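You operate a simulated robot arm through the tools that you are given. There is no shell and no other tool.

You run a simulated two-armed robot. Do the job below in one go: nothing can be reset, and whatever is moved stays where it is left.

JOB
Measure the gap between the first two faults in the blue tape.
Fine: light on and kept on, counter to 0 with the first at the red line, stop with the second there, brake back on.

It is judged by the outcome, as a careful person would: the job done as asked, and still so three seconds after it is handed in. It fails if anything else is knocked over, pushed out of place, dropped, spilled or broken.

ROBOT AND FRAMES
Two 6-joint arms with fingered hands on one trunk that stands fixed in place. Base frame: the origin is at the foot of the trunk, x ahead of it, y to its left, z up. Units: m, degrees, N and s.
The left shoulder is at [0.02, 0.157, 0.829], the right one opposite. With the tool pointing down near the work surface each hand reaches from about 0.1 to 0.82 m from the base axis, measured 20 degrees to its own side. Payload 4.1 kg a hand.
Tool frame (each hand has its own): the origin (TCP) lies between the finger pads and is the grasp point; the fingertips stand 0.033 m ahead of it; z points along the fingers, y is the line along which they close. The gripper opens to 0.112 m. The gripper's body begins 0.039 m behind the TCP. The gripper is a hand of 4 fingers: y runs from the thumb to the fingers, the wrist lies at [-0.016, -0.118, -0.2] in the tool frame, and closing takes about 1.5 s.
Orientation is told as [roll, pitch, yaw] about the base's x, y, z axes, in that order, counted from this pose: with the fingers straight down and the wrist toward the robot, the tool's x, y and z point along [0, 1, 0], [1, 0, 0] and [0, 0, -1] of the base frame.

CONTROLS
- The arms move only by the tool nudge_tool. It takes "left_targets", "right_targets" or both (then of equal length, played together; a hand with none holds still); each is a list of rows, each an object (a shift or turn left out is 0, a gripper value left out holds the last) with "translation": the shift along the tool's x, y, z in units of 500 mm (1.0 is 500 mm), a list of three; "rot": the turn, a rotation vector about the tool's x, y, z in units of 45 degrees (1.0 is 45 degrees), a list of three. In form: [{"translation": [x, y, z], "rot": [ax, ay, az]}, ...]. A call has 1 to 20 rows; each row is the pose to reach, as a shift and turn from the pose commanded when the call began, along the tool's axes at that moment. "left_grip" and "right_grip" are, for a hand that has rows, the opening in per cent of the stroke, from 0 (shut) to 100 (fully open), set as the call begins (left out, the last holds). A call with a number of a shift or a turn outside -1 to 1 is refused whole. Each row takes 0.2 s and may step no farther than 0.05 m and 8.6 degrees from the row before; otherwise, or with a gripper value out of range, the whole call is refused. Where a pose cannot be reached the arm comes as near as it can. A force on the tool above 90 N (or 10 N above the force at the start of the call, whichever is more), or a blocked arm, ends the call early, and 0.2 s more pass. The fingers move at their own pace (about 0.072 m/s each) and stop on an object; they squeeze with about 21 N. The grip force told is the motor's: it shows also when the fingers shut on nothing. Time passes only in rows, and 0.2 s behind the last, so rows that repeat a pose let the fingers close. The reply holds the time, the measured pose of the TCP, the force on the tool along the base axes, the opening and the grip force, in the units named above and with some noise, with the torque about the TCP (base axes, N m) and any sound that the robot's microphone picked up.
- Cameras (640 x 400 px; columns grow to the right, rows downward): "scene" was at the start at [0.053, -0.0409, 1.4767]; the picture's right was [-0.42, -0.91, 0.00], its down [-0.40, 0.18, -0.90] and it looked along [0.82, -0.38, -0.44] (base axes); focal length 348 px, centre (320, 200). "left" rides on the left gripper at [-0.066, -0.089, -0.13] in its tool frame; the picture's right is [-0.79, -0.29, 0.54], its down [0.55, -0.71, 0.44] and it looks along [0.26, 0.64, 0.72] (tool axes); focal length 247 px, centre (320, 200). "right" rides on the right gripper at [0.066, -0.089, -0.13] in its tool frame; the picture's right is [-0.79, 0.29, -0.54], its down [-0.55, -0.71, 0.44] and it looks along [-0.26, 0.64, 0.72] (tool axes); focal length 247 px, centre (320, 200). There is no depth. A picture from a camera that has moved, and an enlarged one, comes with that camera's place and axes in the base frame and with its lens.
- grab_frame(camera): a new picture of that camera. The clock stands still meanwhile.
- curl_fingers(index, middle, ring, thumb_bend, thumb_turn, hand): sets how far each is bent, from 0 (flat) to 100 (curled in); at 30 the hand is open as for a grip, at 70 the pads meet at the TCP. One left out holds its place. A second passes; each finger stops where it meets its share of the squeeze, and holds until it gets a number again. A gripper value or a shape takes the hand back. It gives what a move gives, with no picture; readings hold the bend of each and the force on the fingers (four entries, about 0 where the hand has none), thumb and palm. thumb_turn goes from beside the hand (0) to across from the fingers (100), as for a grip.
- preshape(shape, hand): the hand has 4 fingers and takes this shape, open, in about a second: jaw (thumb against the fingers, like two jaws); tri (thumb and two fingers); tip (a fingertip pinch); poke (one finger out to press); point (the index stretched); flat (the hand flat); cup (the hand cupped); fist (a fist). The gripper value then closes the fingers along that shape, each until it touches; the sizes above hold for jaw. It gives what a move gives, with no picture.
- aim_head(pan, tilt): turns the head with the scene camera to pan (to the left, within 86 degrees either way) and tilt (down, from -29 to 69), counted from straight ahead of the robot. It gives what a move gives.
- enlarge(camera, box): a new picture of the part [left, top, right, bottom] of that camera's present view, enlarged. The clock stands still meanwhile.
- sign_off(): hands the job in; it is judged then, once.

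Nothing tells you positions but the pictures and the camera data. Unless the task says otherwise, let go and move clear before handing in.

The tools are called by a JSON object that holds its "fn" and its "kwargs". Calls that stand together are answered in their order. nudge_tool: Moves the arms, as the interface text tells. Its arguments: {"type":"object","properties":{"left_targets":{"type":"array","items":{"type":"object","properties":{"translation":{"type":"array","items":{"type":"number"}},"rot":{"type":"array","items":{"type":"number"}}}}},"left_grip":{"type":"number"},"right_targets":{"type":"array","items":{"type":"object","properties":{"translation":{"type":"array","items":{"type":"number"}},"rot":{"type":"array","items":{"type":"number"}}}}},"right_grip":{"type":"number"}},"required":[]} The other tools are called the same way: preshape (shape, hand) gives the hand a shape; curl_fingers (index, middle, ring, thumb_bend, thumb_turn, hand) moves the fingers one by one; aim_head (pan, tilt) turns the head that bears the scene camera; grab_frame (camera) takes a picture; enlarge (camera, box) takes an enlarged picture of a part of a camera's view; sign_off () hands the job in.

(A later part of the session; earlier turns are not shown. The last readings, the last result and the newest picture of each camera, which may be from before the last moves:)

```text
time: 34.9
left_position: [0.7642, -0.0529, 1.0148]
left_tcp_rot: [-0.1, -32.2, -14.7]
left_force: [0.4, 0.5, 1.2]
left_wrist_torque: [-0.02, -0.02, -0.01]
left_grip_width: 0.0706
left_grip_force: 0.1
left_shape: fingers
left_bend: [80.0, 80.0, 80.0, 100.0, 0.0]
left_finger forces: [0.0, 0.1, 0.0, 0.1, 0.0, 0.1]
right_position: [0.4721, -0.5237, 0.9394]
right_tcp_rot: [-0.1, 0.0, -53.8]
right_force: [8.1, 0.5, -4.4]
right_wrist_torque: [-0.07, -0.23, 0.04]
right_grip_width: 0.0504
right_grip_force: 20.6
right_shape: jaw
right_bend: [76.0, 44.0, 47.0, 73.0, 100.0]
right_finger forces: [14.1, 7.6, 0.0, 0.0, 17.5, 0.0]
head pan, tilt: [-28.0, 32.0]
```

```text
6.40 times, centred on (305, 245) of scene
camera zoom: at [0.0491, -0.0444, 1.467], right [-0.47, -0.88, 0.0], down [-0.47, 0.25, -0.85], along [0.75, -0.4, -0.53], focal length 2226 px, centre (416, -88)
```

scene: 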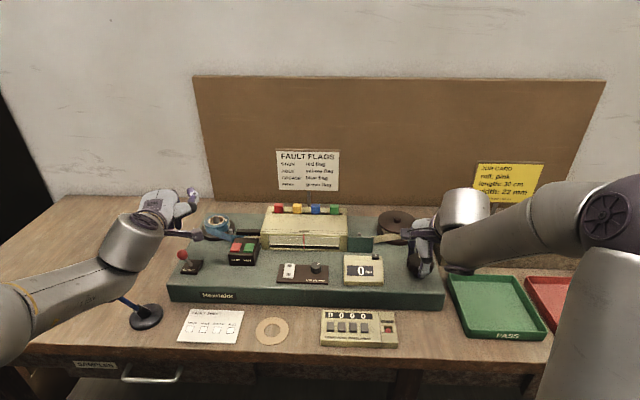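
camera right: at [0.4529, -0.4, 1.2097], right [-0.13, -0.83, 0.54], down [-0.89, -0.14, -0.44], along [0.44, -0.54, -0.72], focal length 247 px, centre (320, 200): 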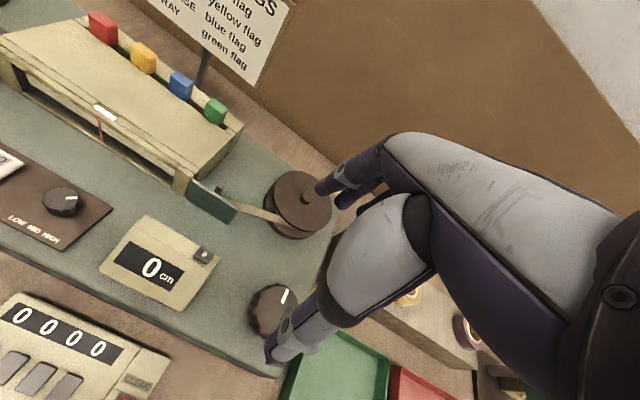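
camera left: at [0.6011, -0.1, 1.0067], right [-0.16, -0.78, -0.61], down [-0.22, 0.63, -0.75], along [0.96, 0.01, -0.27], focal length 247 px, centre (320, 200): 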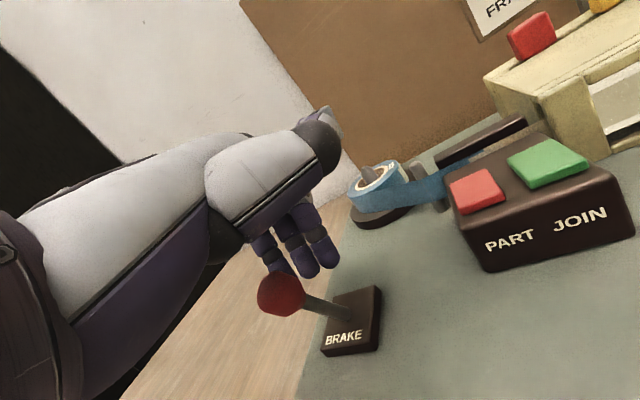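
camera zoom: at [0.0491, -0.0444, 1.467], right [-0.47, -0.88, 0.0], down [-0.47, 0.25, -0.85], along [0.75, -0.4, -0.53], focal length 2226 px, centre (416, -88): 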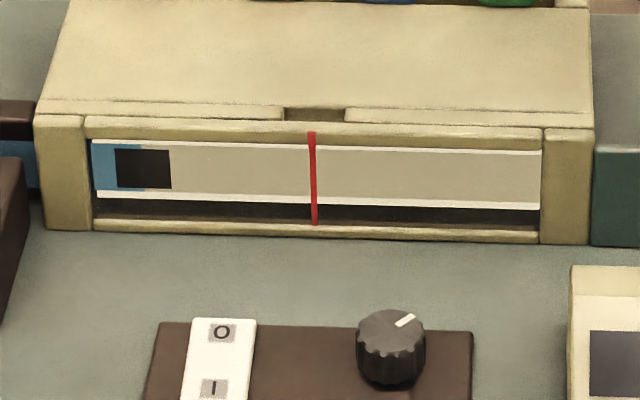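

The dark patch straddles the leader/blue joint, so it looks like the splice rather than a fault in the blue tape. I'll wind on about 6 cm more and look again.

{"fn": "nudge_tool", "kwargs": {"right_targets": [{"rot": [0, 0, 0.11]}, {"rot": [0, 0, 0.22]}, {"rot": [0, 0, 0.33]}, {"rot": [0, 0, 0.42]}, {"rot": [0, 0, 0.42]}]}}

{"fn": "enlarge", "kwargs": {"camera": "scene", "box": [255, 225, 355, 265]}}

{"fn": "enlarge", "kwargs": {"camera": "scene", "box": [240, 190, 460, 310]}}

```text
time: 36.0
left_position: [0.7646, -0.0534, 1.015]
left_tcp_rot: [-0.2, -32.3, -14.7]
left_force: [-0.4, 0.3, -0.4]
left_wrist_torque: [-0.01, -0.03, -0.03]
left_grip_width: 0.0707
left_grip_force: 0.1
left_shape: fingers
left_bend: [80.0, 80.0, 80.0, 100.0, 0.0]
left_finger forces: [0.0, 0.1, 0.1, 0.1, 0.1, 0.1]
right_position: [0.4727, -0.5227, 0.9391]
right_tcp_rot: [0.0, 0.0, -72.7]
right_force: [11.8, -0.5, -3.7]
right_wrist_torque: [-0.07, -0.28, 0.06]
right_grip_width: 0.0507
right_grip_force: 20.8
right_shape: jaw
right_bend: [76.0, 44.0, 47.0, 73.0, 99.0]
right_finger forces: [14.9, 6.8, 0.1, 0.1, 17.5, 0.0]
head pan, tilt: [-28.0, 32.0]
```

```text
6.40 times, centred on (305, 245) of scene
camera zoom: at [0.0492, -0.0445, 1.467], right [-0.47, -0.88, 0.0], down [-0.47, 0.25, -0.85], along [0.75, -0.4, -0.53], focal length 2226 px, centre (416, -88)
```

zoom: 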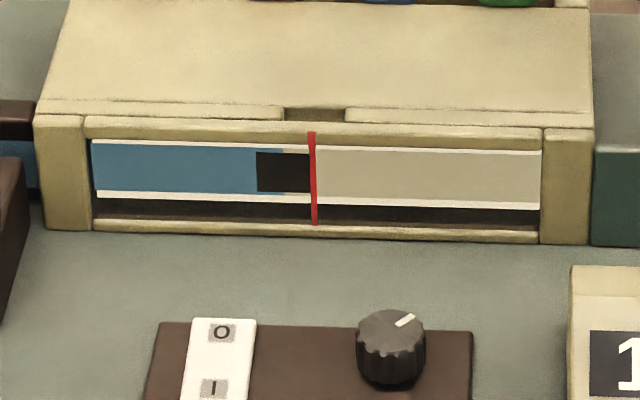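

```text
2.91 times, centred on (350, 250) of scene
camera zoom: at [0.0492, -0.0445, 1.467], right [-0.47, -0.88, 0.0], down [-0.47, 0.25, -0.85], along [0.75, -0.4, -0.53], focal length 1012 px, centre (233, 54)
```

zoom: 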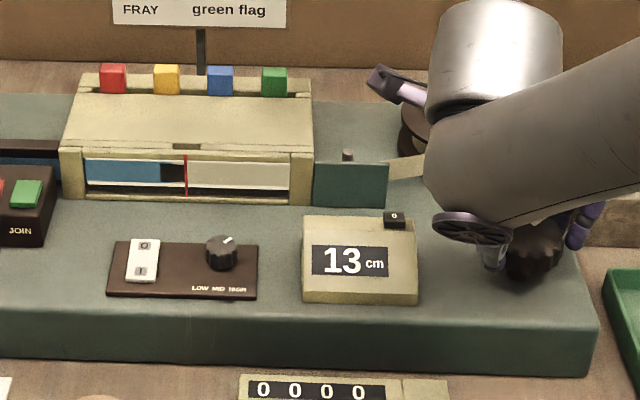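

The splice reached the red line and clear blue tape is behind it so far. I'll wind on about 6 cm more.

{"fn": "nudge_tool", "kwargs": {"right_targets": [{"rot": [0, 0, 0.11]}, {"rot": [0, 0, 0.22]}, {"rot": [0, 0, 0.33]}, {"rot": [0, 0, 0.44]}, {"rot": [0, 0, 0.44]}]}}

{"fn": "enlarge", "kwargs": {"camera": "scene", "box": [255, 225, 355, 265]}}

{"fn": "enlarge", "kwargs": {"camera": "scene", "box": [240, 190, 460, 310]}}

```text
time: 37.2
left_position: [0.7644, -0.0527, 1.0145]
left_tcp_rot: [-0.1, -32.3, -14.7]
left_force: [-0.4, 0.1, -0.2]
left_wrist_torque: [-0.03, 0.01, 0.02]
left_grip_width: 0.0709
left_grip_force: 0.1
left_shape: fingers
left_bend: [80.0, 80.0, 80.0, 100.0, 0.0]
left_finger forces: [0.0, 0.0, 0.0, 0.0, 0.1, 0.0]
right_position: [0.4728, -0.5243, 0.9388]
right_tcp_rot: [-0.1, 0.0, -92.3]
right_force: [15.8, -3.4, -2.2]
right_wrist_torque: [-0.21, -0.35, 0.08]
right_grip_width: 0.0509
right_grip_force: 21.3
right_shape: jaw
right_bend: [76.0, 44.0, 47.0, 73.0, 98.0]
right_finger forces: [15.4, 5.9, 0.0, 0.0, 18.0, 0.0]
head pan, tilt: [-28.0, 32.0]
```

```text
6.40 times, centred on (305, 245) of scene
camera zoom: at [0.0493, -0.0445, 1.467], right [-0.47, -0.88, 0.0], down [-0.47, 0.25, -0.85], along [0.75, -0.4, -0.53], focal length 2226 px, centre (416, -88)
```

zoom: 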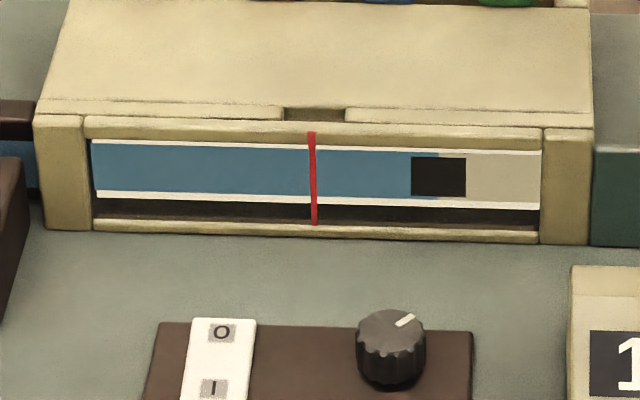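

```text
2.91 times, centred on (350, 250) of scene
camera zoom: at [0.0493, -0.0445, 1.467], right [-0.47, -0.88, 0.0], down [-0.47, 0.25, -0.85], along [0.75, -0.4, -0.53], focal length 1012 px, centre (233, 54)
```

zoom: 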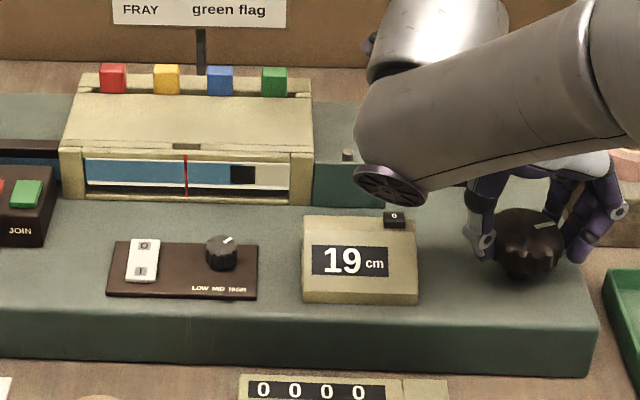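

Clear blue so far, counter at 19 cm. I'll wind on about 6 cm more.

{"fn": "nudge_tool", "kwargs": {"right_targets": [{"rot": [0, 0, 0.11]}, {"rot": [0, 0, 0.22]}, {"rot": [0, 0, 0.33]}, {"rot": [0, 0, 0.44]}, {"rot": [0, 0, 0.44]}]}}

{"fn": "enlarge", "kwargs": {"camera": "scene", "box": [255, 225, 355, 265]}}

{"fn": "enlarge", "kwargs": {"camera": "scene", "box": [240, 190, 460, 310]}}

```text
time: 38.5
left_position: [0.7643, -0.0535, 1.0137]
left_tcp_rot: [0.0, -32.2, -14.7]
left_force: [-0.4, 0.2, 0.6]
left_wrist_torque: [0.03, 0.03, 0.01]
left_grip_width: 0.0708
left_grip_force: 0.2
left_shape: fingers
left_bend: [80.0, 80.0, 80.0, 100.0, 0.0]
left_finger forces: [0.1, 0.0, 0.0, 0.0, 0.0, 0.0]
right_position: [0.4733, -0.5249, 0.9396]
right_tcp_rot: [0.0, 0.0, -112.2]
right_force: [17.3, -8.1, -3.4]
right_wrist_torque: [-0.23, -0.39, 0.13]
right_grip_width: 0.0504
right_grip_force: 20.9
right_shape: jaw
right_bend: [76.0, 44.0, 47.0, 73.0, 97.0]
right_finger forces: [14.2, 4.7, 0.1, 0.1, 19.8, 0.0]
head pan, tilt: [-28.0, 32.0]
```

```text
6.40 times, centred on (305, 245) of scene
camera zoom: at [0.0494, -0.0447, 1.467], right [-0.47, -0.88, 0.0], down [-0.47, 0.25, -0.85], along [0.75, -0.4, -0.53], focal length 2226 px, centre (416, -88)
```

zoom: 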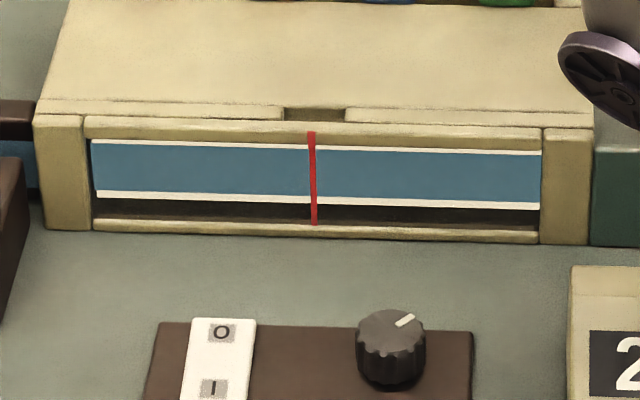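

```text
2.91 times, centred on (350, 250) of scene
camera zoom: at [0.0494, -0.0447, 1.467], right [-0.47, -0.88, 0.0], down [-0.47, 0.25, -0.85], along [0.75, -0.4, -0.53], focal length 1012 px, centre (233, 54)
```

zoom: 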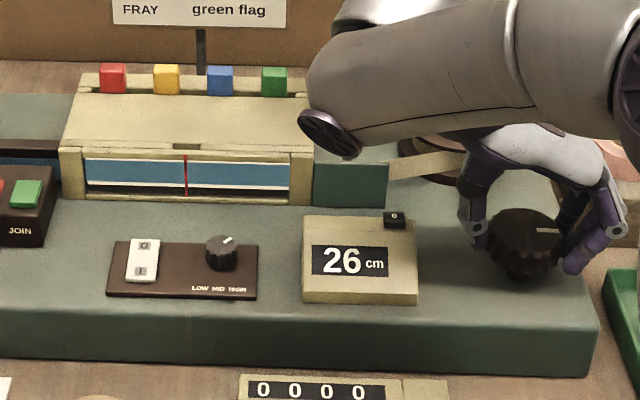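

Still no fault, counter at 26 cm; the arm is about to block my view. I'll let go, swing the hand back and take a new grip.

{"fn": "nudge_tool", "kwargs": {"right_targets": [{"translation": [0, 0, 0]}, {"translation": [0, 0, 0]}, {"translation": [0, 0, 0]}, {"translation": [0, 0, 0]}, {"translation": [0, 0, -0.04]}, {"translation": [0, 0, -0.08]}, {"translation": [0, 0, -0.08], "rot": [0, 0, -0.18]}, {"translation": [0, 0, -0.08], "rot": [0, 0, -0.36]}, {"translation": [0, 0, -0.08], "rot": [0, 0, -0.54]}, {"translation": [0, 0, -0.08], "rot": [0, 0, -0.72]}, {"translation": [0, 0, -0.08], "rot": [0, 0, -0.9]}, {"translation": [0, 0, -0.08], "rot": [0, 0, -1.0]}], "right_grip": 88}}

{"fn": "nudge_tool", "kwargs": {"right_targets": [{"rot": [0, 0, -0.18]}, {"rot": [0, 0, -0.36]}, {"rot": [0, 0, -0.54]}, {"rot": [0, 0, -0.72]}, {"rot": [0, 0, -0.9]}, {"rot": [0, 0, -1.0]}]}}

{"fn": "nudge_tool", "kwargs": {"right_targets": [{"rot": [0, 0, -0.18]}, {"rot": [0, 0, -0.36]}, {"rot": [0, 0, -0.44]}, {"rot": [0, 0, -0.44]}]}}

{"fn": "enlarge", "kwargs": {"camera": "scene", "box": [240, 190, 460, 310]}}

{"fn": "enlarge", "kwargs": {"camera": "right", "box": [200, 150, 440, 380]}}

```text
time: 41.0
left_position: [0.7645, -0.0534, 1.0151]
left_tcp_rot: [0.0, -32.2, -14.7]
left_force: [0.5, -0.1, -0.1]
left_wrist_torque: [0.01, 0.01, -0.02]
left_grip_width: 0.071
left_grip_force: 0.1
left_shape: fingers
left_bend: [80.0, 80.0, 80.0, 100.0, 0.0]
left_finger forces: [0.0, 0.1, 0.0, 0.0, 0.0, 0.1]
right_position: [0.4722, -0.524, 0.9795]
right_tcp_rot: [-0.1, 0.0, -67.2]
right_force: [-0.3, -0.2, -0.2]
right_wrist_torque: [0.01, 0.02, -0.02]
right_grip_width: 0.0984
right_grip_force: 0.1
right_shape: jaw
right_bend: [26.0, 32.0, 30.0, 42.0, 98.0]
right_finger forces: [0.0, 0.0, 0.0, 0.1, 0.1, 0.1]
head pan, tilt: [-28.0, 32.0]
```

```text
time: 42.5
left_position: [0.763, -0.0529, 1.0162]
left_tcp_rot: [-0.1, -32.2, -14.7]
left_force: [0.0, -0.9, 0.0]
left_wrist_torque: [0.0, -0.01, -0.03]
left_grip_width: 0.0709
left_grip_force: 0.0
left_shape: fingers
left_bend: [80.0, 80.0, 80.0, 100.0, 0.0]
left_finger forces: [0.0, 0.1, 0.0, 0.1, 0.0, 0.0]
right_position: [0.4722, -0.5243, 0.9786]
right_tcp_rot: [0.0, -0.1, -22.2]
right_force: [0.5, 0.0, -1.1]
right_wrist_torque: [-0.02, -0.01, 0.02]
right_grip_width: 0.0984
right_grip_force: 0.0
right_shape: jaw
right_bend: [26.0, 32.0, 30.0, 42.0, 98.0]
right_finger forces: [0.0, 0.0, 0.1, 0.0, 0.0, 0.1]
head pan, tilt: [-28.0, 32.0]
```

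```text
time: 43.5
left_position: [0.763, -0.0527, 1.0141]
left_tcp_rot: [-0.1, -32.3, -14.8]
left_force: [-0.5, 0.2, 0.3]
left_wrist_torque: [0.02, -0.04, 0.04]
left_grip_width: 0.0707
left_grip_force: 0.1
left_shape: fingers
left_bend: [80.0, 80.0, 80.0, 100.0, 0.0]
left_finger forces: [0.1, 0.1, 0.1, 0.0, 0.1, 0.0]
right_position: [0.4719, -0.5249, 0.9791]
right_tcp_rot: [0.0, 0.1, -2.3]
right_force: [-0.5, 0.1, -0.4]
right_wrist_torque: [0.01, -0.02, -0.01]
right_grip_width: 0.0984
right_grip_force: 0.1
right_shape: jaw
right_bend: [26.0, 32.0, 30.0, 42.0, 98.0]
right_finger forces: [0.0, 0.0, 0.0, 0.1, 0.1, 0.0]
head pan, tilt: [-28.0, 32.0]
```

```text
2.91 times, centred on (350, 250) of scene
camera zoom: at [0.0487, -0.0443, 1.4671], right [-0.47, -0.88, 0.0], down [-0.47, 0.25, -0.85], along [0.75, -0.4, -0.53], focal length 1012 px, centre (233, 54)
```

zoom: 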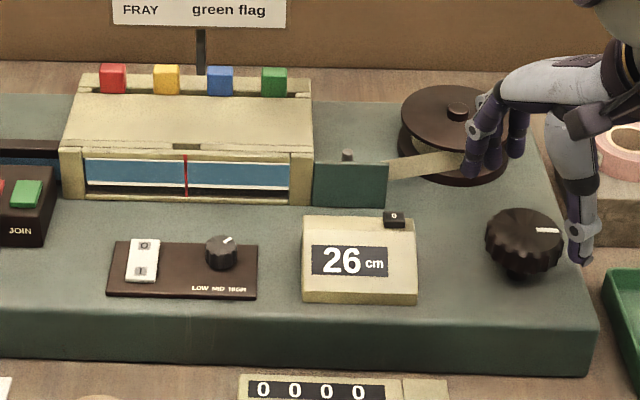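

```text
1.74 times, centred on (320, 265) of right
camera zoom: at [0.3848, -0.4556, 1.1095], right [0.25, -0.8, 0.54], down [-0.73, -0.52, -0.43], along [0.63, -0.28, -0.72], focal length 430 px, centre (320, 87)
```

zoom: 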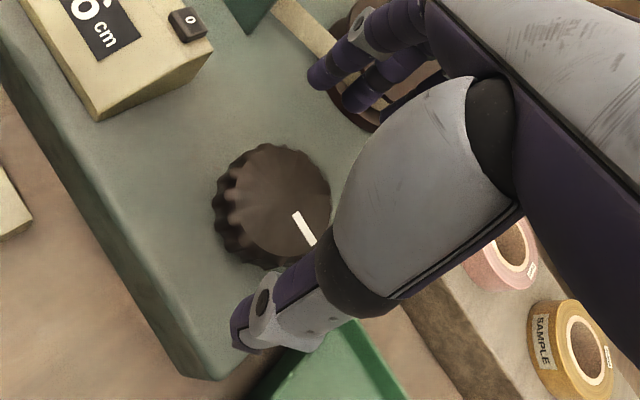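

The counter held at 26 cm while released. I'll lower and re-grip the knob from this swung-back pose.

{"fn": "nudge_tool", "kwargs": {"right_targets": [{"translation": [0.002, -0.004, 0.04]}, {"translation": [0.002, -0.004, 0.08]}, {"translation": [0.002, -0.004, 0.08]}]}}

{"fn": "nudge_tool", "kwargs": {"right_targets": [{"translation": [0, 0, 0]}, {"translation": [0, 0, 0]}, {"translation": [0, 0, 0]}, {"translation": [0, 0, 0]}, {"translation": [0, 0, 0]}, {"translation": [0, 0, 0]}, {"translation": [0, 0, 0]}], "right_grip": 0}}

{"fn": "enlarge", "kwargs": {"camera": "scene", "box": [240, 190, 460, 310]}}

```text
time: 44.2
left_position: [0.7639, -0.0525, 1.016]
left_tcp_rot: [-0.1, -32.2, -14.8]
left_force: [-0.6, -0.5, 0.6]
left_wrist_torque: [0.01, 0.03, 0.0]
left_grip_width: 0.0707
left_grip_force: 0.1
left_shape: fingers
left_bend: [80.0, 80.0, 80.0, 100.0, 0.0]
left_finger forces: [0.0, 0.0, 0.0, 0.1, 0.0, 0.1]
right_position: [0.4684, -0.5231, 0.9386]
right_tcp_rot: [0.0, 0.1, -2.4]
right_force: [0.6, 0.3, -0.6]
right_wrist_torque: [-0.01, 0.02, 0.0]
right_grip_width: 0.0985
right_grip_force: 0.2
right_shape: jaw
right_bend: [26.0, 32.0, 30.0, 42.0, 98.0]
right_finger forces: [0.1, 0.1, 0.0, 0.0, 0.0, 0.0]
head pan, tilt: [-28.0, 32.0]
```

```text
time: 45.9
left_position: [0.7626, -0.0533, 1.0155]
left_tcp_rot: [-0.1, -32.2, -14.7]
left_force: [-0.1, -0.1, 1.0]
left_wrist_torque: [-0.02, 0.01, 0.0]
left_grip_width: 0.0709
left_grip_force: 0.1
left_shape: fingers
left_bend: [80.0, 80.0, 80.0, 100.0, 0.0]
left_finger forces: [0.0, 0.1, 0.0, 0.0, 0.1, 0.0]
right_position: [0.4694, -0.5238, 0.939]
right_tcp_rot: [0.0, -0.1, -2.4]
right_force: [-2.9, 1.4, -1.2]
right_wrist_torque: [0.0, 0.02, 0.01]
right_grip_width: 0.0509
right_grip_force: 21.3
right_shape: jaw
right_bend: [76.0, 44.0, 47.0, 72.0, 100.0]
right_finger forces: [10.6, 6.1, 0.0, 0.1, 19.1, 0.0]
head pan, tilt: [-28.0, 32.0]
```

```text
2.91 times, centred on (350, 250) of scene
camera zoom: at [0.0486, -0.0443, 1.4671], right [-0.47, -0.88, 0.0], down [-0.47, 0.25, -0.85], along [0.75, -0.4, -0.53], focal length 1012 px, centre (233, 54)
```

zoom: 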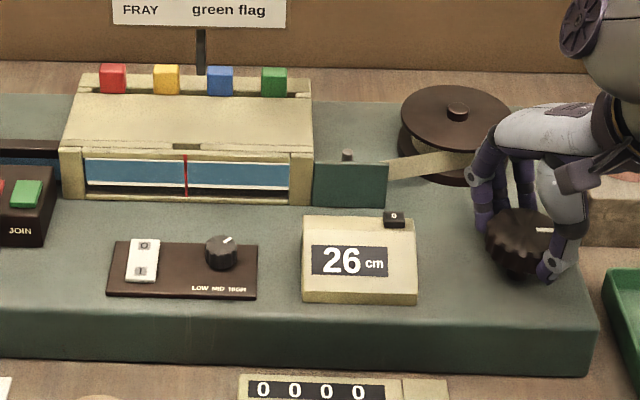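

Gripped again, counter still at 26 cm. I'll wind on about 6 cm and look.

{"fn": "nudge_tool", "kwargs": {"right_targets": [{"rot": [0, 0, 0.11]}, {"rot": [0, 0, 0.22]}, {"rot": [0, 0, 0.33]}, {"rot": [0, 0, 0.44]}, {"rot": [0, 0, 0.44]}]}}

{"fn": "enlarge", "kwargs": {"camera": "scene", "box": [255, 225, 355, 265]}}

{"fn": "enlarge", "kwargs": {"camera": "scene", "box": [240, 190, 460, 310]}}

```text
time: 47.0
left_position: [0.7631, -0.0537, 1.0153]
left_tcp_rot: [-0.1, -32.2, -14.7]
left_force: [0.3, 0.8, 0.0]
left_wrist_torque: [0.01, 0.04, -0.01]
left_grip_width: 0.0708
left_grip_force: 0.0
left_shape: fingers
left_bend: [80.0, 80.0, 80.0, 100.0, 0.0]
left_finger forces: [0.0, 0.0, 0.0, 0.1, 0.0, 0.1]
right_position: [0.4693, -0.5229, 0.9396]
right_tcp_rot: [0.0, 0.0, -22.2]
right_force: [4.3, 1.6, -2.8]
right_wrist_torque: [0.04, -0.15, 0.03]
right_grip_width: 0.0504
right_grip_force: 21.2
right_shape: jaw
right_bend: [76.0, 43.0, 47.0, 73.0, 100.0]
right_finger forces: [13.7, 8.0, 0.1, 0.1, 17.2, 0.1]
head pan, tilt: [-28.0, 32.0]
```

```text
6.40 times, centred on (305, 245) of scene
camera zoom: at [0.0489, -0.0444, 1.467], right [-0.47, -0.88, 0.0], down [-0.47, 0.25, -0.85], along [0.75, -0.4, -0.53], focal length 2226 px, centre (416, -88)
```

zoom: 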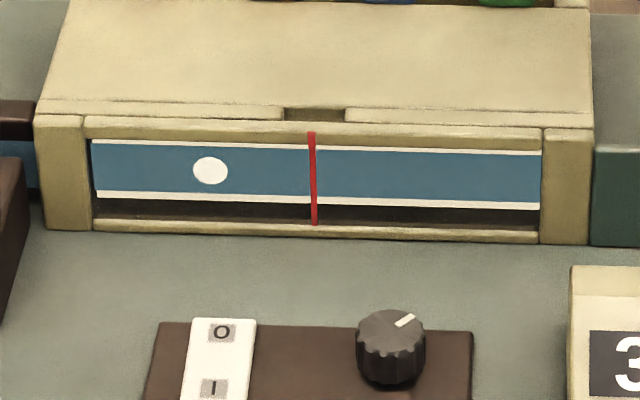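

```text
2.91 times, centred on (350, 250) of scene
camera zoom: at [0.0489, -0.0444, 1.467], right [-0.47, -0.88, 0.0], down [-0.47, 0.25, -0.85], along [0.75, -0.4, -0.53], focal length 1012 px, centre (233, 54)
```

zoom: 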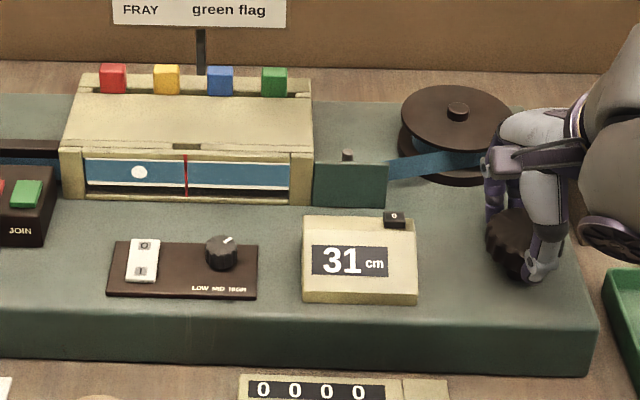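

A hole (white oval) has appeared left of the red line — the first fault. I'll turn about 12° more to bring it near the line, then check from the head pose that looks square at the window.

{"fn": "nudge_tool", "kwargs": {"right_targets": [{"rot": [0, 0, 0.1]}, {"rot": [0, 0, 0.2]}, {"rot": [0, 0, 0.265]}, {"rot": [0, 0, 0.265]}]}}

{"fn": "enlarge", "kwargs": {"camera": "scene", "box": [255, 225, 355, 265]}}

{"fn": "aim_head", "kwargs": {"pan": 12, "tilt": 36}}

{"fn": "grab_frame", "kwargs": {"camera": "scene"}}

```text
time: 48.0
left_position: [0.7639, -0.0529, 1.0157]
left_tcp_rot: [0.0, -32.2, -14.7]
left_force: [0.3, 0.6, 0.0]
left_wrist_torque: [0.0, 0.0, -0.03]
left_grip_width: 0.0707
left_grip_force: 0.1
left_shape: fingers
left_bend: [80.0, 80.0, 80.0, 100.0, 0.0]
left_finger forces: [0.0, 0.1, 0.0, 0.1, 0.0, 0.0]
right_position: [0.4705, -0.5217, 0.9397]
right_tcp_rot: [0.0, 0.0, -34.2]
right_force: [9.2, 1.4, -3.7]
right_wrist_torque: [0.03, -0.3, 0.1]
right_grip_width: 0.051
right_grip_force: 20.8
right_shape: jaw
right_bend: [76.0, 43.0, 47.0, 73.0, 100.0]
right_finger forces: [14.7, 8.1, 0.0, 0.0, 16.8, 0.1]
head pan, tilt: [-28.0, 32.0]
```

```text
6.40 times, centred on (305, 245) of scene
camera zoom: at [0.0491, -0.0443, 1.467], right [-0.47, -0.88, 0.0], down [-0.47, 0.25, -0.85], along [0.75, -0.4, -0.53], focal length 2226 px, centre (416, -88)
```

zoom: 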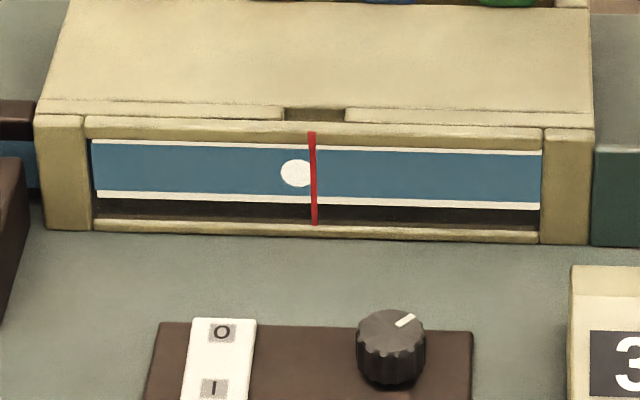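

```text
time: 49.1
left_position: [0.7633, -0.0525, 1.0145]
left_tcp_rot: [-0.1, -32.2, -14.7]
left_force: [-0.4, 0.1, -0.1]
left_wrist_torque: [0.0, 0.06, 0.01]
left_grip_width: 0.0707
left_grip_force: 0.0
left_shape: fingers
left_bend: [80.0, 80.0, 80.0, 100.0, 0.0]
left_finger forces: [0.1, 0.1, 0.0, 0.0, 0.0, 0.0]
right_position: [0.4708, -0.5222, 0.9394]
right_tcp_rot: [0.0, 0.1, -34.1]
right_force: [8.5, 2.4, -2.7]
right_wrist_torque: [0.0, -0.3, 0.09]
right_grip_width: 0.051
right_grip_force: 20.9
right_shape: jaw
right_bend: [76.0, 43.0, 47.0, 73.0, 100.0]
right_finger forces: [14.7, 8.2, 0.0, 0.0, 16.8, 0.0]
head pan, tilt: [12.0, 36.0]
```

```text
taken
```

scene: 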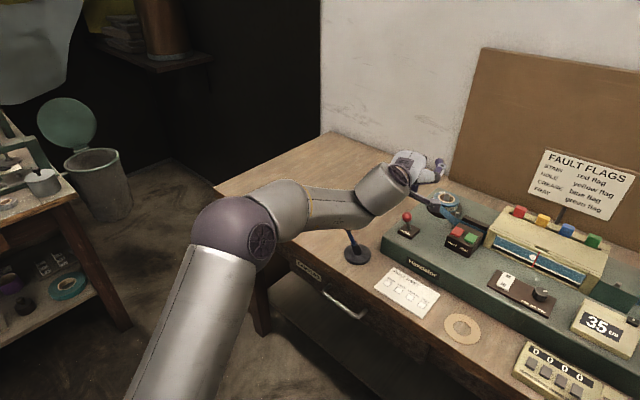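

Counter reads about 35 cm. I'll zoom on the window in this squarer view.

{"fn": "enlarge", "kwargs": {"camera": "scene", "box": [490, 230, 600, 300]}}

```text
5.71 times, centred on (545, 265) of scene
camera zoom: at [0.0556, 0.0159, 1.4609], right [0.21, -0.98, 0.0], down [-0.58, -0.12, -0.81], along [0.79, 0.17, -0.59], focal length 1988 px, centre (-966, -171)
```

zoom: 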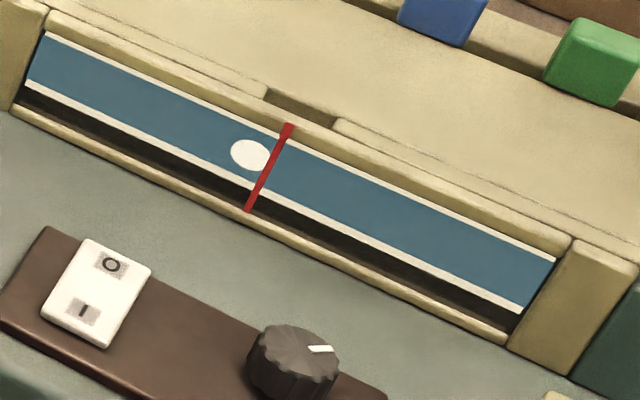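

The hole's centre is about 0.75 cm short of the line. I'll turn about 2.4° more.

{"fn": "nudge_tool", "kwargs": {"right_targets": [{"rot": [0, 0, 0.03]}, {"rot": [0, 0, 0.054]}, {"rot": [0, 0, 0.054]}]}}

{"fn": "enlarge", "kwargs": {"camera": "scene", "box": [510, 245, 560, 280]}}

```text
time: 49.9
left_position: [0.7635, -0.0526, 1.0154]
left_tcp_rot: [-0.1, -32.2, -14.7]
left_force: [0.3, -0.4, -0.2]
left_wrist_torque: [0.01, 0.03, -0.01]
left_grip_width: 0.071
left_grip_force: 0.0
left_shape: fingers
left_bend: [80.0, 80.0, 80.0, 100.0, 0.0]
left_finger forces: [0.1, 0.0, 0.0, 0.0, 0.1, 0.0]
right_position: [0.4698, -0.5218, 0.9384]
right_tcp_rot: [-0.1, 0.0, -36.5]
right_force: [9.4, 1.8, -2.9]
right_wrist_torque: [-0.02, -0.34, 0.1]
right_grip_width: 0.051
right_grip_force: 21.0
right_shape: jaw
right_bend: [76.0, 43.0, 47.0, 73.0, 100.0]
right_finger forces: [15.1, 8.3, 0.0, 0.0, 16.7, 0.0]
head pan, tilt: [12.0, 36.0]
```

```text
11.43 times, centred on (535, 262) of scene
camera zoom: at [0.0556, 0.0159, 1.4609], right [0.21, -0.98, 0.0], down [-0.58, -0.12, -0.81], along [0.79, 0.17, -0.59], focal length 3976 px, centre (-2137, -514)
```

zoom: 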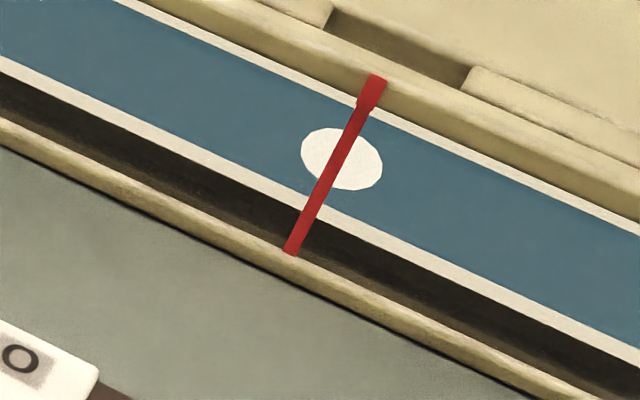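

The hole is on the red line to within about a millimetre. I'll let go, raise the hand, and check it stays before zeroing the counter.

{"fn": "nudge_tool", "kwargs": {"right_targets": [{"translation": [0, 0, 0]}, {"translation": [0, 0, 0]}, {"translation": [0, 0, 0]}, {"translation": [0, 0, 0]}, {"translation": [0, 0, -0.06]}, {"translation": [0, 0, -0.12]}, {"translation": [0, 0, -0.2]}, {"translation": [0, 0, -0.2]}], "right_grip": 88}}

{"fn": "enlarge", "kwargs": {"camera": "scene", "box": [510, 245, 560, 280]}}

{"fn": "preshape", "kwargs": {"hand": "right", "shape": "poke"}}

{"fn": "curl_fingers", "kwargs": {"hand": "right", "index": 70, "middle": 100, "ring": 100}}

{"fn": "enlarge", "kwargs": {"camera": "right", "box": [0, 0, 640, 400]}}

{"fn": "grab_frame", "kwargs": {"camera": "scene"}}

```text
time: 51.7
left_position: [0.7634, -0.0531, 1.0144]
left_tcp_rot: [-0.1, -32.2, -14.8]
left_force: [0.2, -0.7, -0.6]
left_wrist_torque: [0.01, 0.0, 0.03]
left_grip_width: 0.0709
left_grip_force: 0.0
left_shape: fingers
left_bend: [80.0, 80.0, 80.0, 100.0, 0.0]
left_finger forces: [0.0, 0.1, 0.0, 0.1, 0.1, 0.0]
right_position: [0.4695, -0.5237, 1.0393]
right_tcp_rot: [0.0, 0.0, -36.5]
right_force: [0.1, 0.1, 0.6]
right_wrist_torque: [0.0, 0.0, -0.01]
right_grip_width: 0.0984
right_grip_force: 0.0
right_shape: jaw
right_bend: [26.0, 32.0, 30.0, 42.0, 98.0]
right_finger forces: [0.0, 0.0, 0.0, 0.0, 0.0, 0.0]
head pan, tilt: [12.0, 36.0]
```

```text
11.43 times, centred on (535, 262) of scene
camera zoom: at [0.0552, 0.0159, 1.4609], right [0.21, -0.98, 0.0], down [-0.57, -0.12, -0.81], along [0.79, 0.17, -0.59], focal length 3976 px, centre (-2137, -514)
```

zoom: 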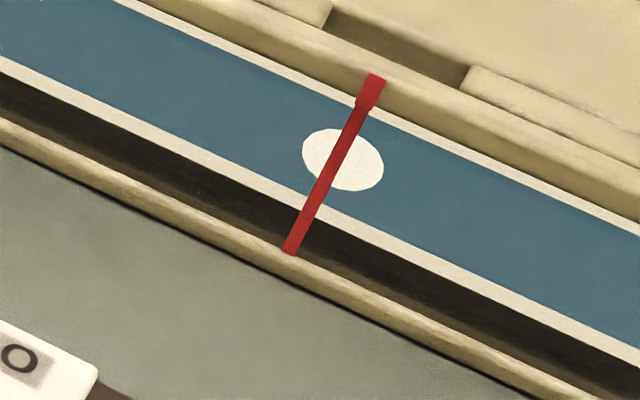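

```text
time: 52.6
left_position: [0.7643, -0.0536, 1.0157]
left_tcp_rot: [-0.1, -32.2, -14.7]
left_force: [0.0, -0.4, 0.5]
left_wrist_torque: [0.03, 0.04, 0.02]
left_grip_width: 0.0708
left_grip_force: 0.0
left_shape: fingers
left_bend: [80.0, 80.0, 80.0, 100.0, 0.0]
left_finger forces: [0.0, 0.0, 0.1, 0.0, 0.0, 0.1]
right_position: [0.4691, -0.5232, 1.0395]
right_tcp_rot: [0.0, 0.0, -36.7]
right_force: [0.0, -0.3, 0.7]
right_wrist_torque: [-0.02, 0.03, 0.02]
right_grip_width: 0.0
right_grip_force: 0.1
right_shape: poke
right_bend: [70.0, 70.0, 99.0, 100.0, 100.0]
right_finger forces: [0.1, 0.0, 0.1, 0.1, 0.1, 0.0]
head pan, tilt: [12.0, 36.0]
```

```text
time: 53.6
left_position: [0.7633, -0.0534, 1.0156]
left_tcp_rot: [-0.2, -32.2, -14.8]
left_force: [0.3, -0.4, 0.3]
left_wrist_torque: [0.0, 0.01, -0.03]
left_grip_width: 0.071
left_grip_force: 0.1
left_shape: fingers
left_bend: [80.0, 80.0, 80.0, 100.0, 0.0]
left_finger forces: [0.0, 0.1, 0.0, 0.1, 0.0, 0.0]
right_position: [0.4699, -0.523, 1.0385]
right_tcp_rot: [0.1, 0.0, -36.7]
right_force: [-0.8, 0.3, -0.7]
right_wrist_torque: [-0.02, 0.03, -0.03]
right_grip_width: 0.0358
right_grip_force: 0.1
right_shape: fingers
right_bend: [70.0, 99.0, 100.0, 100.0, 100.0]
right_finger forces: [0.1, 0.0, 0.1, 0.1, 0.0, 0.0]
head pan, tilt: [12.0, 36.0]
```

```text
1.00 times, centred on (320, 200) of right (not enlarged: the box is as wide or as high as the picture)
camera zoom: at [0.4364, -0.4179, 1.1697], right [-0.24, -0.81, 0.54], down [-0.9, -0.02, -0.44], along [0.36, -0.59, -0.72], focal length 247 px, centre (320, 200)
```

zoom: 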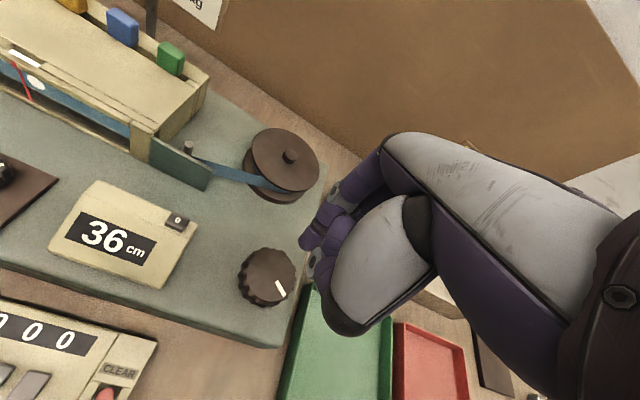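

```text
taken
```

scene: 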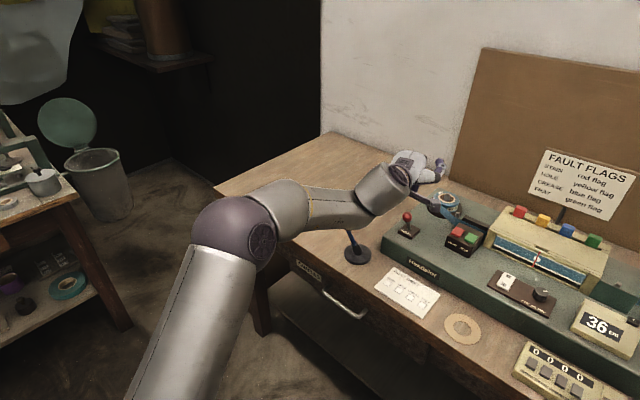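

The hole stayed on the line, counter at 36 cm. I'll move the poking finger above the 0 button at about (0.531, -0.4465, 0.93).

{"fn": "nudge_tool", "kwargs": {"right_targets": [{"translation": [0.06, 0, 0]}, {"translation": [0.12, 0, 0.03]}, {"translation": [0.181, 0, 0.07]}, {"translation": [0.181, 0, 0.095]}, {"translation": [0.181, 0, 0.095]}]}}

{"fn": "enlarge", "kwargs": {"camera": "right", "box": [200, 150, 380, 290]}}

{"fn": "aim_head", "kwargs": {"pan": -5, "tilt": 32}}

{"fn": "grab_frame", "kwargs": {"camera": "scene"}}

```text
time: 54.8
left_position: [0.7641, -0.053, 1.0151]
left_tcp_rot: [-0.1, -32.3, -14.8]
left_force: [0.2, 0.1, 0.8]
left_wrist_torque: [0.01, 0.01, 0.01]
left_grip_width: 0.0709
left_grip_force: 0.1
left_shape: fingers
left_bend: [80.0, 80.0, 80.0, 100.0, 0.0]
left_finger forces: [0.0, 0.0, 0.1, 0.0, 0.0, 0.0]
right_position: [0.524, -0.4489, 0.9924]
right_tcp_rot: [0.0, -0.1, -36.6]
right_force: [0.7, -0.2, 0.3]
right_wrist_torque: [0.03, -0.01, 0.0]
right_grip_width: 0.0358
right_grip_force: 0.0
right_shape: fingers
right_bend: [70.0, 99.0, 100.0, 100.0, 100.0]
right_finger forces: [0.1, 0.0, 0.0, 0.0, 0.1, 0.1]
head pan, tilt: [12.0, 36.0]
```

```text
2.86 times, centred on (290, 220) of right
camera zoom: at [0.4907, -0.3447, 1.1218], right [-0.24, -0.81, 0.54], down [-0.9, -0.02, -0.44], along [0.36, -0.59, -0.72], focal length 706 px, centre (406, 143)
```

zoom: 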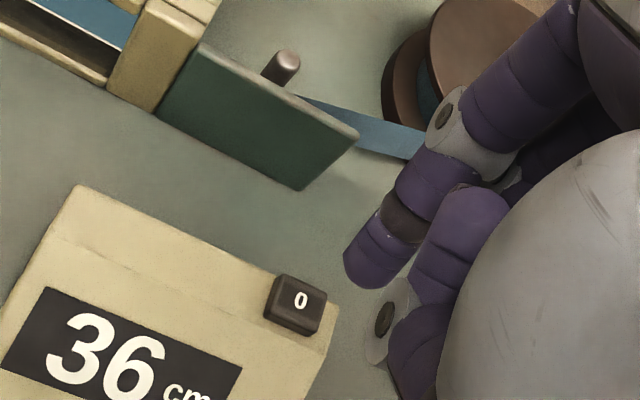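

```text
time: 55.6
left_position: [0.7642, -0.0533, 1.0154]
left_tcp_rot: [-0.1, -32.1, -14.6]
left_force: [0.9, -0.3, 0.3]
left_wrist_torque: [0.02, 0.01, -0.05]
left_grip_width: 0.0708
left_grip_force: 0.0
left_shape: fingers
left_bend: [80.0, 80.0, 80.0, 100.0, 0.0]
left_finger forces: [0.0, 0.1, 0.0, 0.1, 0.0, 0.1]
right_position: [0.5246, -0.4503, 0.9923]
right_tcp_rot: [0.0, 0.0, -36.6]
right_force: [0.4, 0.0, 0.1]
right_wrist_torque: [-0.02, 0.01, -0.01]
right_grip_width: 0.0357
right_grip_force: 0.0
right_shape: fingers
right_bend: [70.0, 99.0, 100.0, 100.0, 100.0]
right_finger forces: [0.0, 0.0, 0.1, 0.0, 0.1, 0.0]
head pan, tilt: [-5.0, 32.0]
```

```text
taken
```

scene: 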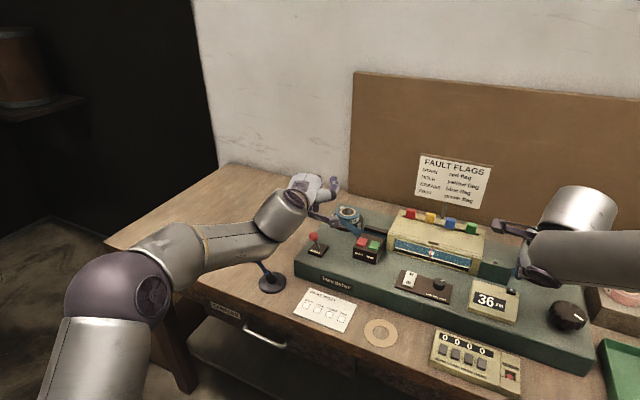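

The tip is set to land on the 0 button. I'll lower it and press gently.

{"fn": "nudge_tool", "kwargs": {"right_targets": [{"translation": [0, 0, 0.03]}, {"translation": [0, 0, 0.056]}, {"translation": [0, 0, 0.066]}, {"translation": [0, 0, 0.066]}]}}

{"fn": "enlarge", "kwargs": {"camera": "scene", "box": [380, 220, 580, 340]}}

{"fn": "enlarge", "kwargs": {"camera": "right", "box": [200, 150, 380, 290]}}

```text
time: 56.6
left_position: [0.7641, -0.0535, 1.0148]
left_tcp_rot: [-0.1, -32.2, -14.7]
left_force: [-0.1, 0.7, -0.7]
left_wrist_torque: [0.02, -0.01, -0.04]
left_grip_width: 0.0707
left_grip_force: 0.2
left_shape: fingers
left_bend: [80.0, 80.0, 80.0, 100.0, 0.0]
left_finger forces: [0.1, 0.0, 0.1, 0.0, 0.0, 0.0]
right_position: [0.5229, -0.4501, 0.9584]
right_tcp_rot: [0.0, 0.0, -36.6]
right_force: [0.4, -0.7, 3.5]
right_wrist_torque: [-0.02, 0.0, -0.01]
right_grip_width: 0.0357
right_grip_force: 1.0
right_shape: fingers
right_bend: [70.0, 99.0, 100.0, 100.0, 100.0]
right_finger forces: [1.8, 0.0, 0.0, 0.0, 0.0, 0.0]
head pan, tilt: [-5.0, 32.0]
heard: click
```

```text
3.20 times, centred on (480, 280) of scene
camera zoom: at [0.0588, -0.0101, 1.4671], right [-0.09, -1.0, 0.0], down [-0.53, 0.05, -0.85], along [0.84, -0.07, -0.53], focal length 1113 px, centre (-192, -56)
```

zoom: 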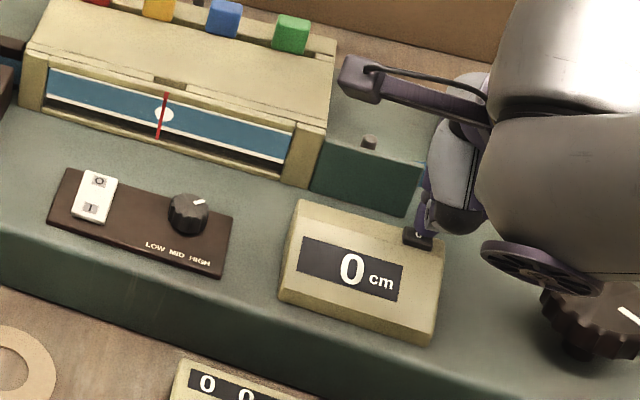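

```text
2.86 times, centred on (290, 220) of right
camera zoom: at [0.4908, -0.345, 1.089], right [-0.24, -0.81, 0.54], down [-0.9, -0.02, -0.44], along [0.36, -0.59, -0.72], focal length 706 px, centre (406, 143)
```

zoom: 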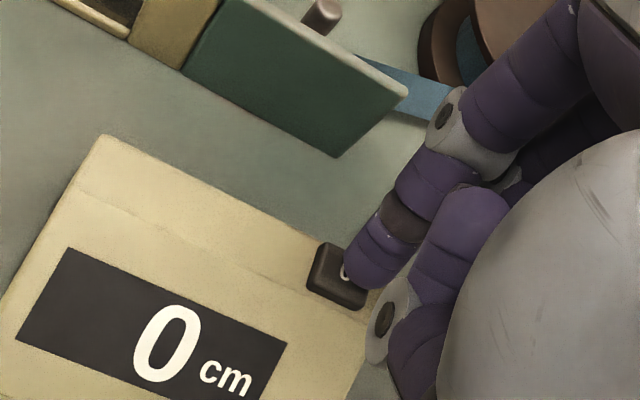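

The counter reads 0 with the hole on the red line. I'll lift off, return over the knob, reopen the hand and swing back for a long stroke.

{"fn": "nudge_tool", "kwargs": {"right_targets": [{"translation": [0, 0, -0.06]}, {"translation": [0, 0, -0.16]}, {"translation": [-0.06, 0, -0.16]}, {"translation": [-0.12, 0, -0.16]}, {"translation": [-0.1824, 0, -0.16]}, {"translation": [-0.1824, 0, -0.16], "rot": [0, 0, -0.18]}, {"translation": [-0.1824, 0, -0.16], "rot": [0, 0, -0.36]}, {"translation": [-0.1824, 0, -0.16], "rot": [0, 0, -0.54]}, {"translation": [-0.1824, 0, -0.16], "rot": [0, 0, -0.72]}, {"translation": [-0.1824, 0, -0.16], "rot": [0, 0, -0.9]}, {"translation": [-0.1824, 0, -0.16], "rot": [0, 0, -0.9]}]}}

{"fn": "preshape", "kwargs": {"hand": "right", "shape": "jaw"}}

{"fn": "aim_head", "kwargs": {"pan": -15, "tilt": 32}}

{"fn": "grab_frame", "kwargs": {"camera": "scene"}}

{"fn": "grab_frame", "kwargs": {"camera": "right"}}

```text
time: 59.0
left_position: [0.7636, -0.0533, 1.0153]
left_tcp_rot: [-0.2, -32.3, -14.7]
left_force: [-0.6, -0.6, 0.0]
left_wrist_torque: [0.02, -0.01, 0.03]
left_grip_width: 0.0709
left_grip_force: 0.1
left_shape: fingers
left_bend: [80.0, 80.0, 80.0, 100.0, 0.0]
left_finger forces: [0.0, 0.0, 0.1, 0.0, 0.0, 0.1]
right_position: [0.4689, -0.523, 1.0394]
right_tcp_rot: [0.0, 0.0, 4.1]
right_force: [0.2, -0.2, 0.2]
right_wrist_torque: [-0.02, 0.0, 0.0]
right_grip_width: 0.0359
right_grip_force: 0.1
right_shape: fingers
right_bend: [70.0, 99.0, 100.0, 100.0, 100.0]
right_finger forces: [0.0, 0.1, 0.1, 0.1, 0.1, 0.0]
head pan, tilt: [-5.0, 32.0]
```

```text
time: 59.9
left_position: [0.7636, -0.0542, 1.0146]
left_tcp_rot: [-0.1, -32.2, -14.7]
left_force: [0.0, 0.5, -0.2]
left_wrist_torque: [-0.02, 0.02, 0.01]
left_grip_width: 0.0707
left_grip_force: 0.0
left_shape: fingers
left_bend: [80.0, 80.0, 80.0, 100.0, 0.0]
left_finger forces: [0.0, 0.0, 0.1, 0.0, 0.0, 0.0]
right_position: [0.4689, -0.5243, 1.0383]
right_tcp_rot: [0.0, 0.0, 3.8]
right_force: [0.8, 0.6, 0.2]
right_wrist_torque: [0.02, -0.02, 0.02]
right_grip_width: 0.1119
right_grip_force: 0.1
right_shape: jaw
right_bend: [30.0, 30.0, 30.0, 30.0, 98.0]
right_finger forces: [0.0, 0.1, 0.1, 0.0, 0.0, 0.1]
head pan, tilt: [-5.0, 32.0]
```

```text
time: 60.6
left_position: [0.7638, -0.0529, 1.0142]
left_tcp_rot: [-0.1, -32.2, -14.7]
left_force: [0.0, 0.3, 0.2]
left_wrist_torque: [0.0, -0.01, 0.0]
left_grip_width: 0.0708
left_grip_force: 0.0
left_shape: fingers
left_bend: [80.0, 80.0, 80.0, 100.0, 0.0]
left_finger forces: [0.1, 0.1, 0.0, 0.0, 0.0, 0.0]
right_position: [0.4697, -0.5222, 1.038]
right_tcp_rot: [0.0, 0.0, 3.9]
right_force: [-0.8, 0.5, 0.4]
right_wrist_torque: [-0.01, 0.03, -0.02]
right_grip_width: 0.112
right_grip_force: 0.1
right_shape: jaw
right_bend: [30.0, 30.0, 30.0, 30.0, 98.0]
right_finger forces: [0.0, 0.1, 0.1, 0.1, 0.1, 0.0]
head pan, tilt: [-15.0, 32.0]
```

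```text
taken
```

scene: 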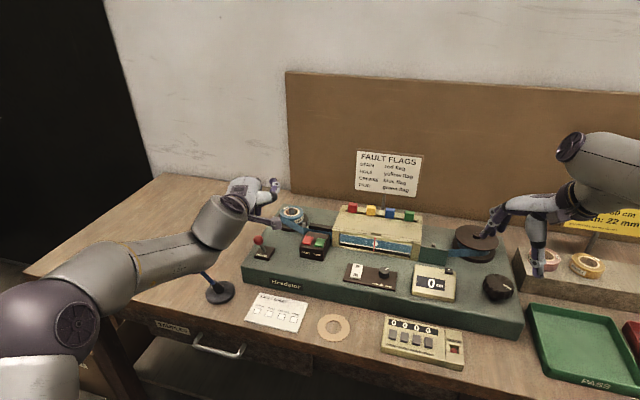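

```text
taken
camera right: at [0.3751, -0.4647, 1.1695], right [0.34, -0.77, 0.54], down [-0.67, -0.6, -0.43], along [0.66, -0.21, -0.72], focal length 247 px, centre (320, 200)
```

right: 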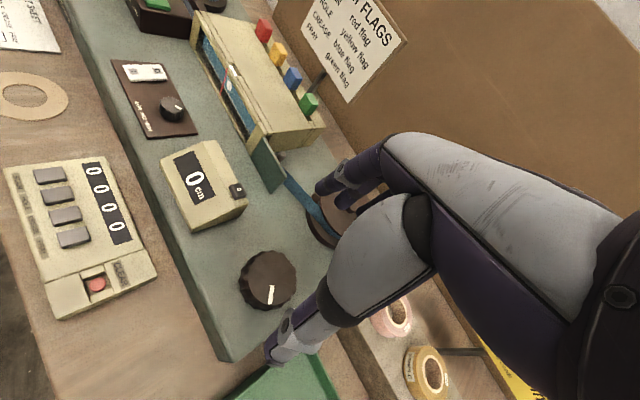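

Counter shows 0; the open hand is above the knob. I'll lower and grip.

{"fn": "nudge_tool", "kwargs": {"right_targets": [{"translation": [0, 0, 0.06]}, {"translation": [0, 0, 0.12]}, {"translation": [0, 0, 0.17]}, {"translation": [0, 0, 0.197]}, {"translation": [0, 0, 0.197]}], "right_grip": 88}}

{"fn": "nudge_tool", "kwargs": {"right_targets": [{"translation": [0, 0, 0]}, {"translation": [0, 0, 0]}, {"translation": [0, 0, 0]}, {"translation": [0, 0, 0]}, {"translation": [0, 0, 0]}, {"translation": [0, 0, 0]}, {"translation": [0, 0, 0]}], "right_grip": 0}}

{"fn": "enlarge", "kwargs": {"camera": "scene", "box": [325, 200, 525, 320]}}

```text
time: 61.8
left_position: [0.7619, -0.0536, 1.0155]
left_tcp_rot: [-0.1, -32.2, -14.6]
left_force: [-0.3, -1.2, -0.2]
left_wrist_torque: [-0.03, -0.01, 0.02]
left_grip_width: 0.071
left_grip_force: 0.0
left_shape: fingers
left_bend: [80.0, 80.0, 80.0, 100.0, 0.0]
left_finger forces: [0.0, 0.0, 0.1, 0.0, 0.0, 0.1]
right_position: [0.4697, -0.5235, 0.9403]
right_tcp_rot: [0.0, 0.0, 3.9]
right_force: [0.2, 0.7, 0.6]
right_wrist_torque: [-0.01, 0.03, -0.02]
right_grip_width: 0.0986
right_grip_force: 0.0
right_shape: jaw
right_bend: [26.0, 32.0, 30.0, 42.0, 98.0]
right_finger forces: [0.1, 0.0, 0.1, 0.0, 0.0, 0.1]
head pan, tilt: [-15.0, 32.0]
```

```text
time: 63.4
left_position: [0.764, -0.0528, 1.0156]
left_tcp_rot: [-0.1, -32.2, -14.6]
left_force: [0.0, 0.1, 0.0]
left_wrist_torque: [0.0, 0.04, -0.01]
left_grip_width: 0.0709
left_grip_force: 0.0
left_shape: fingers
left_bend: [80.0, 80.0, 80.0, 100.0, 0.0]
left_finger forces: [0.0, 0.1, 0.0, 0.0, 0.0, 0.0]
right_position: [0.4693, -0.523, 0.9413]
right_tcp_rot: [-0.1, 0.0, 3.8]
right_force: [-2.8, 1.3, -1.3]
right_wrist_torque: [0.05, 0.07, -0.01]
right_grip_width: 0.0502
right_grip_force: 20.4
right_shape: jaw
right_bend: [76.0, 44.0, 47.0, 72.0, 100.0]
right_finger forces: [10.5, 5.9, 0.0, 0.0, 19.2, 0.1]
head pan, tilt: [-15.0, 32.0]
```

```text
3.20 times, centred on (425, 260) of scene
camera zoom: at [0.056, -0.0255, 1.4671], right [-0.26, -0.97, 0.0], down [-0.51, 0.14, -0.85], along [0.82, -0.22, -0.53], focal length 1113 px, centre (-16, 8)
```

zoom: 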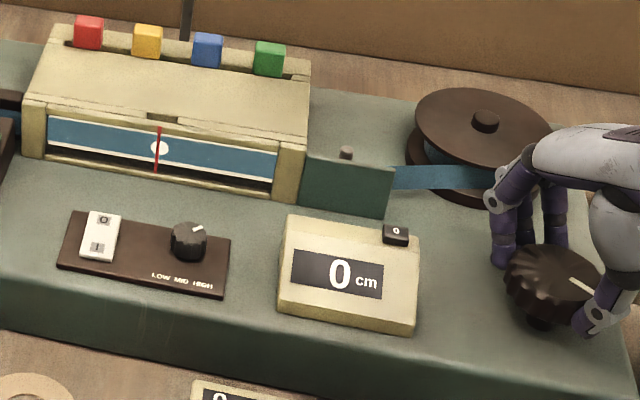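

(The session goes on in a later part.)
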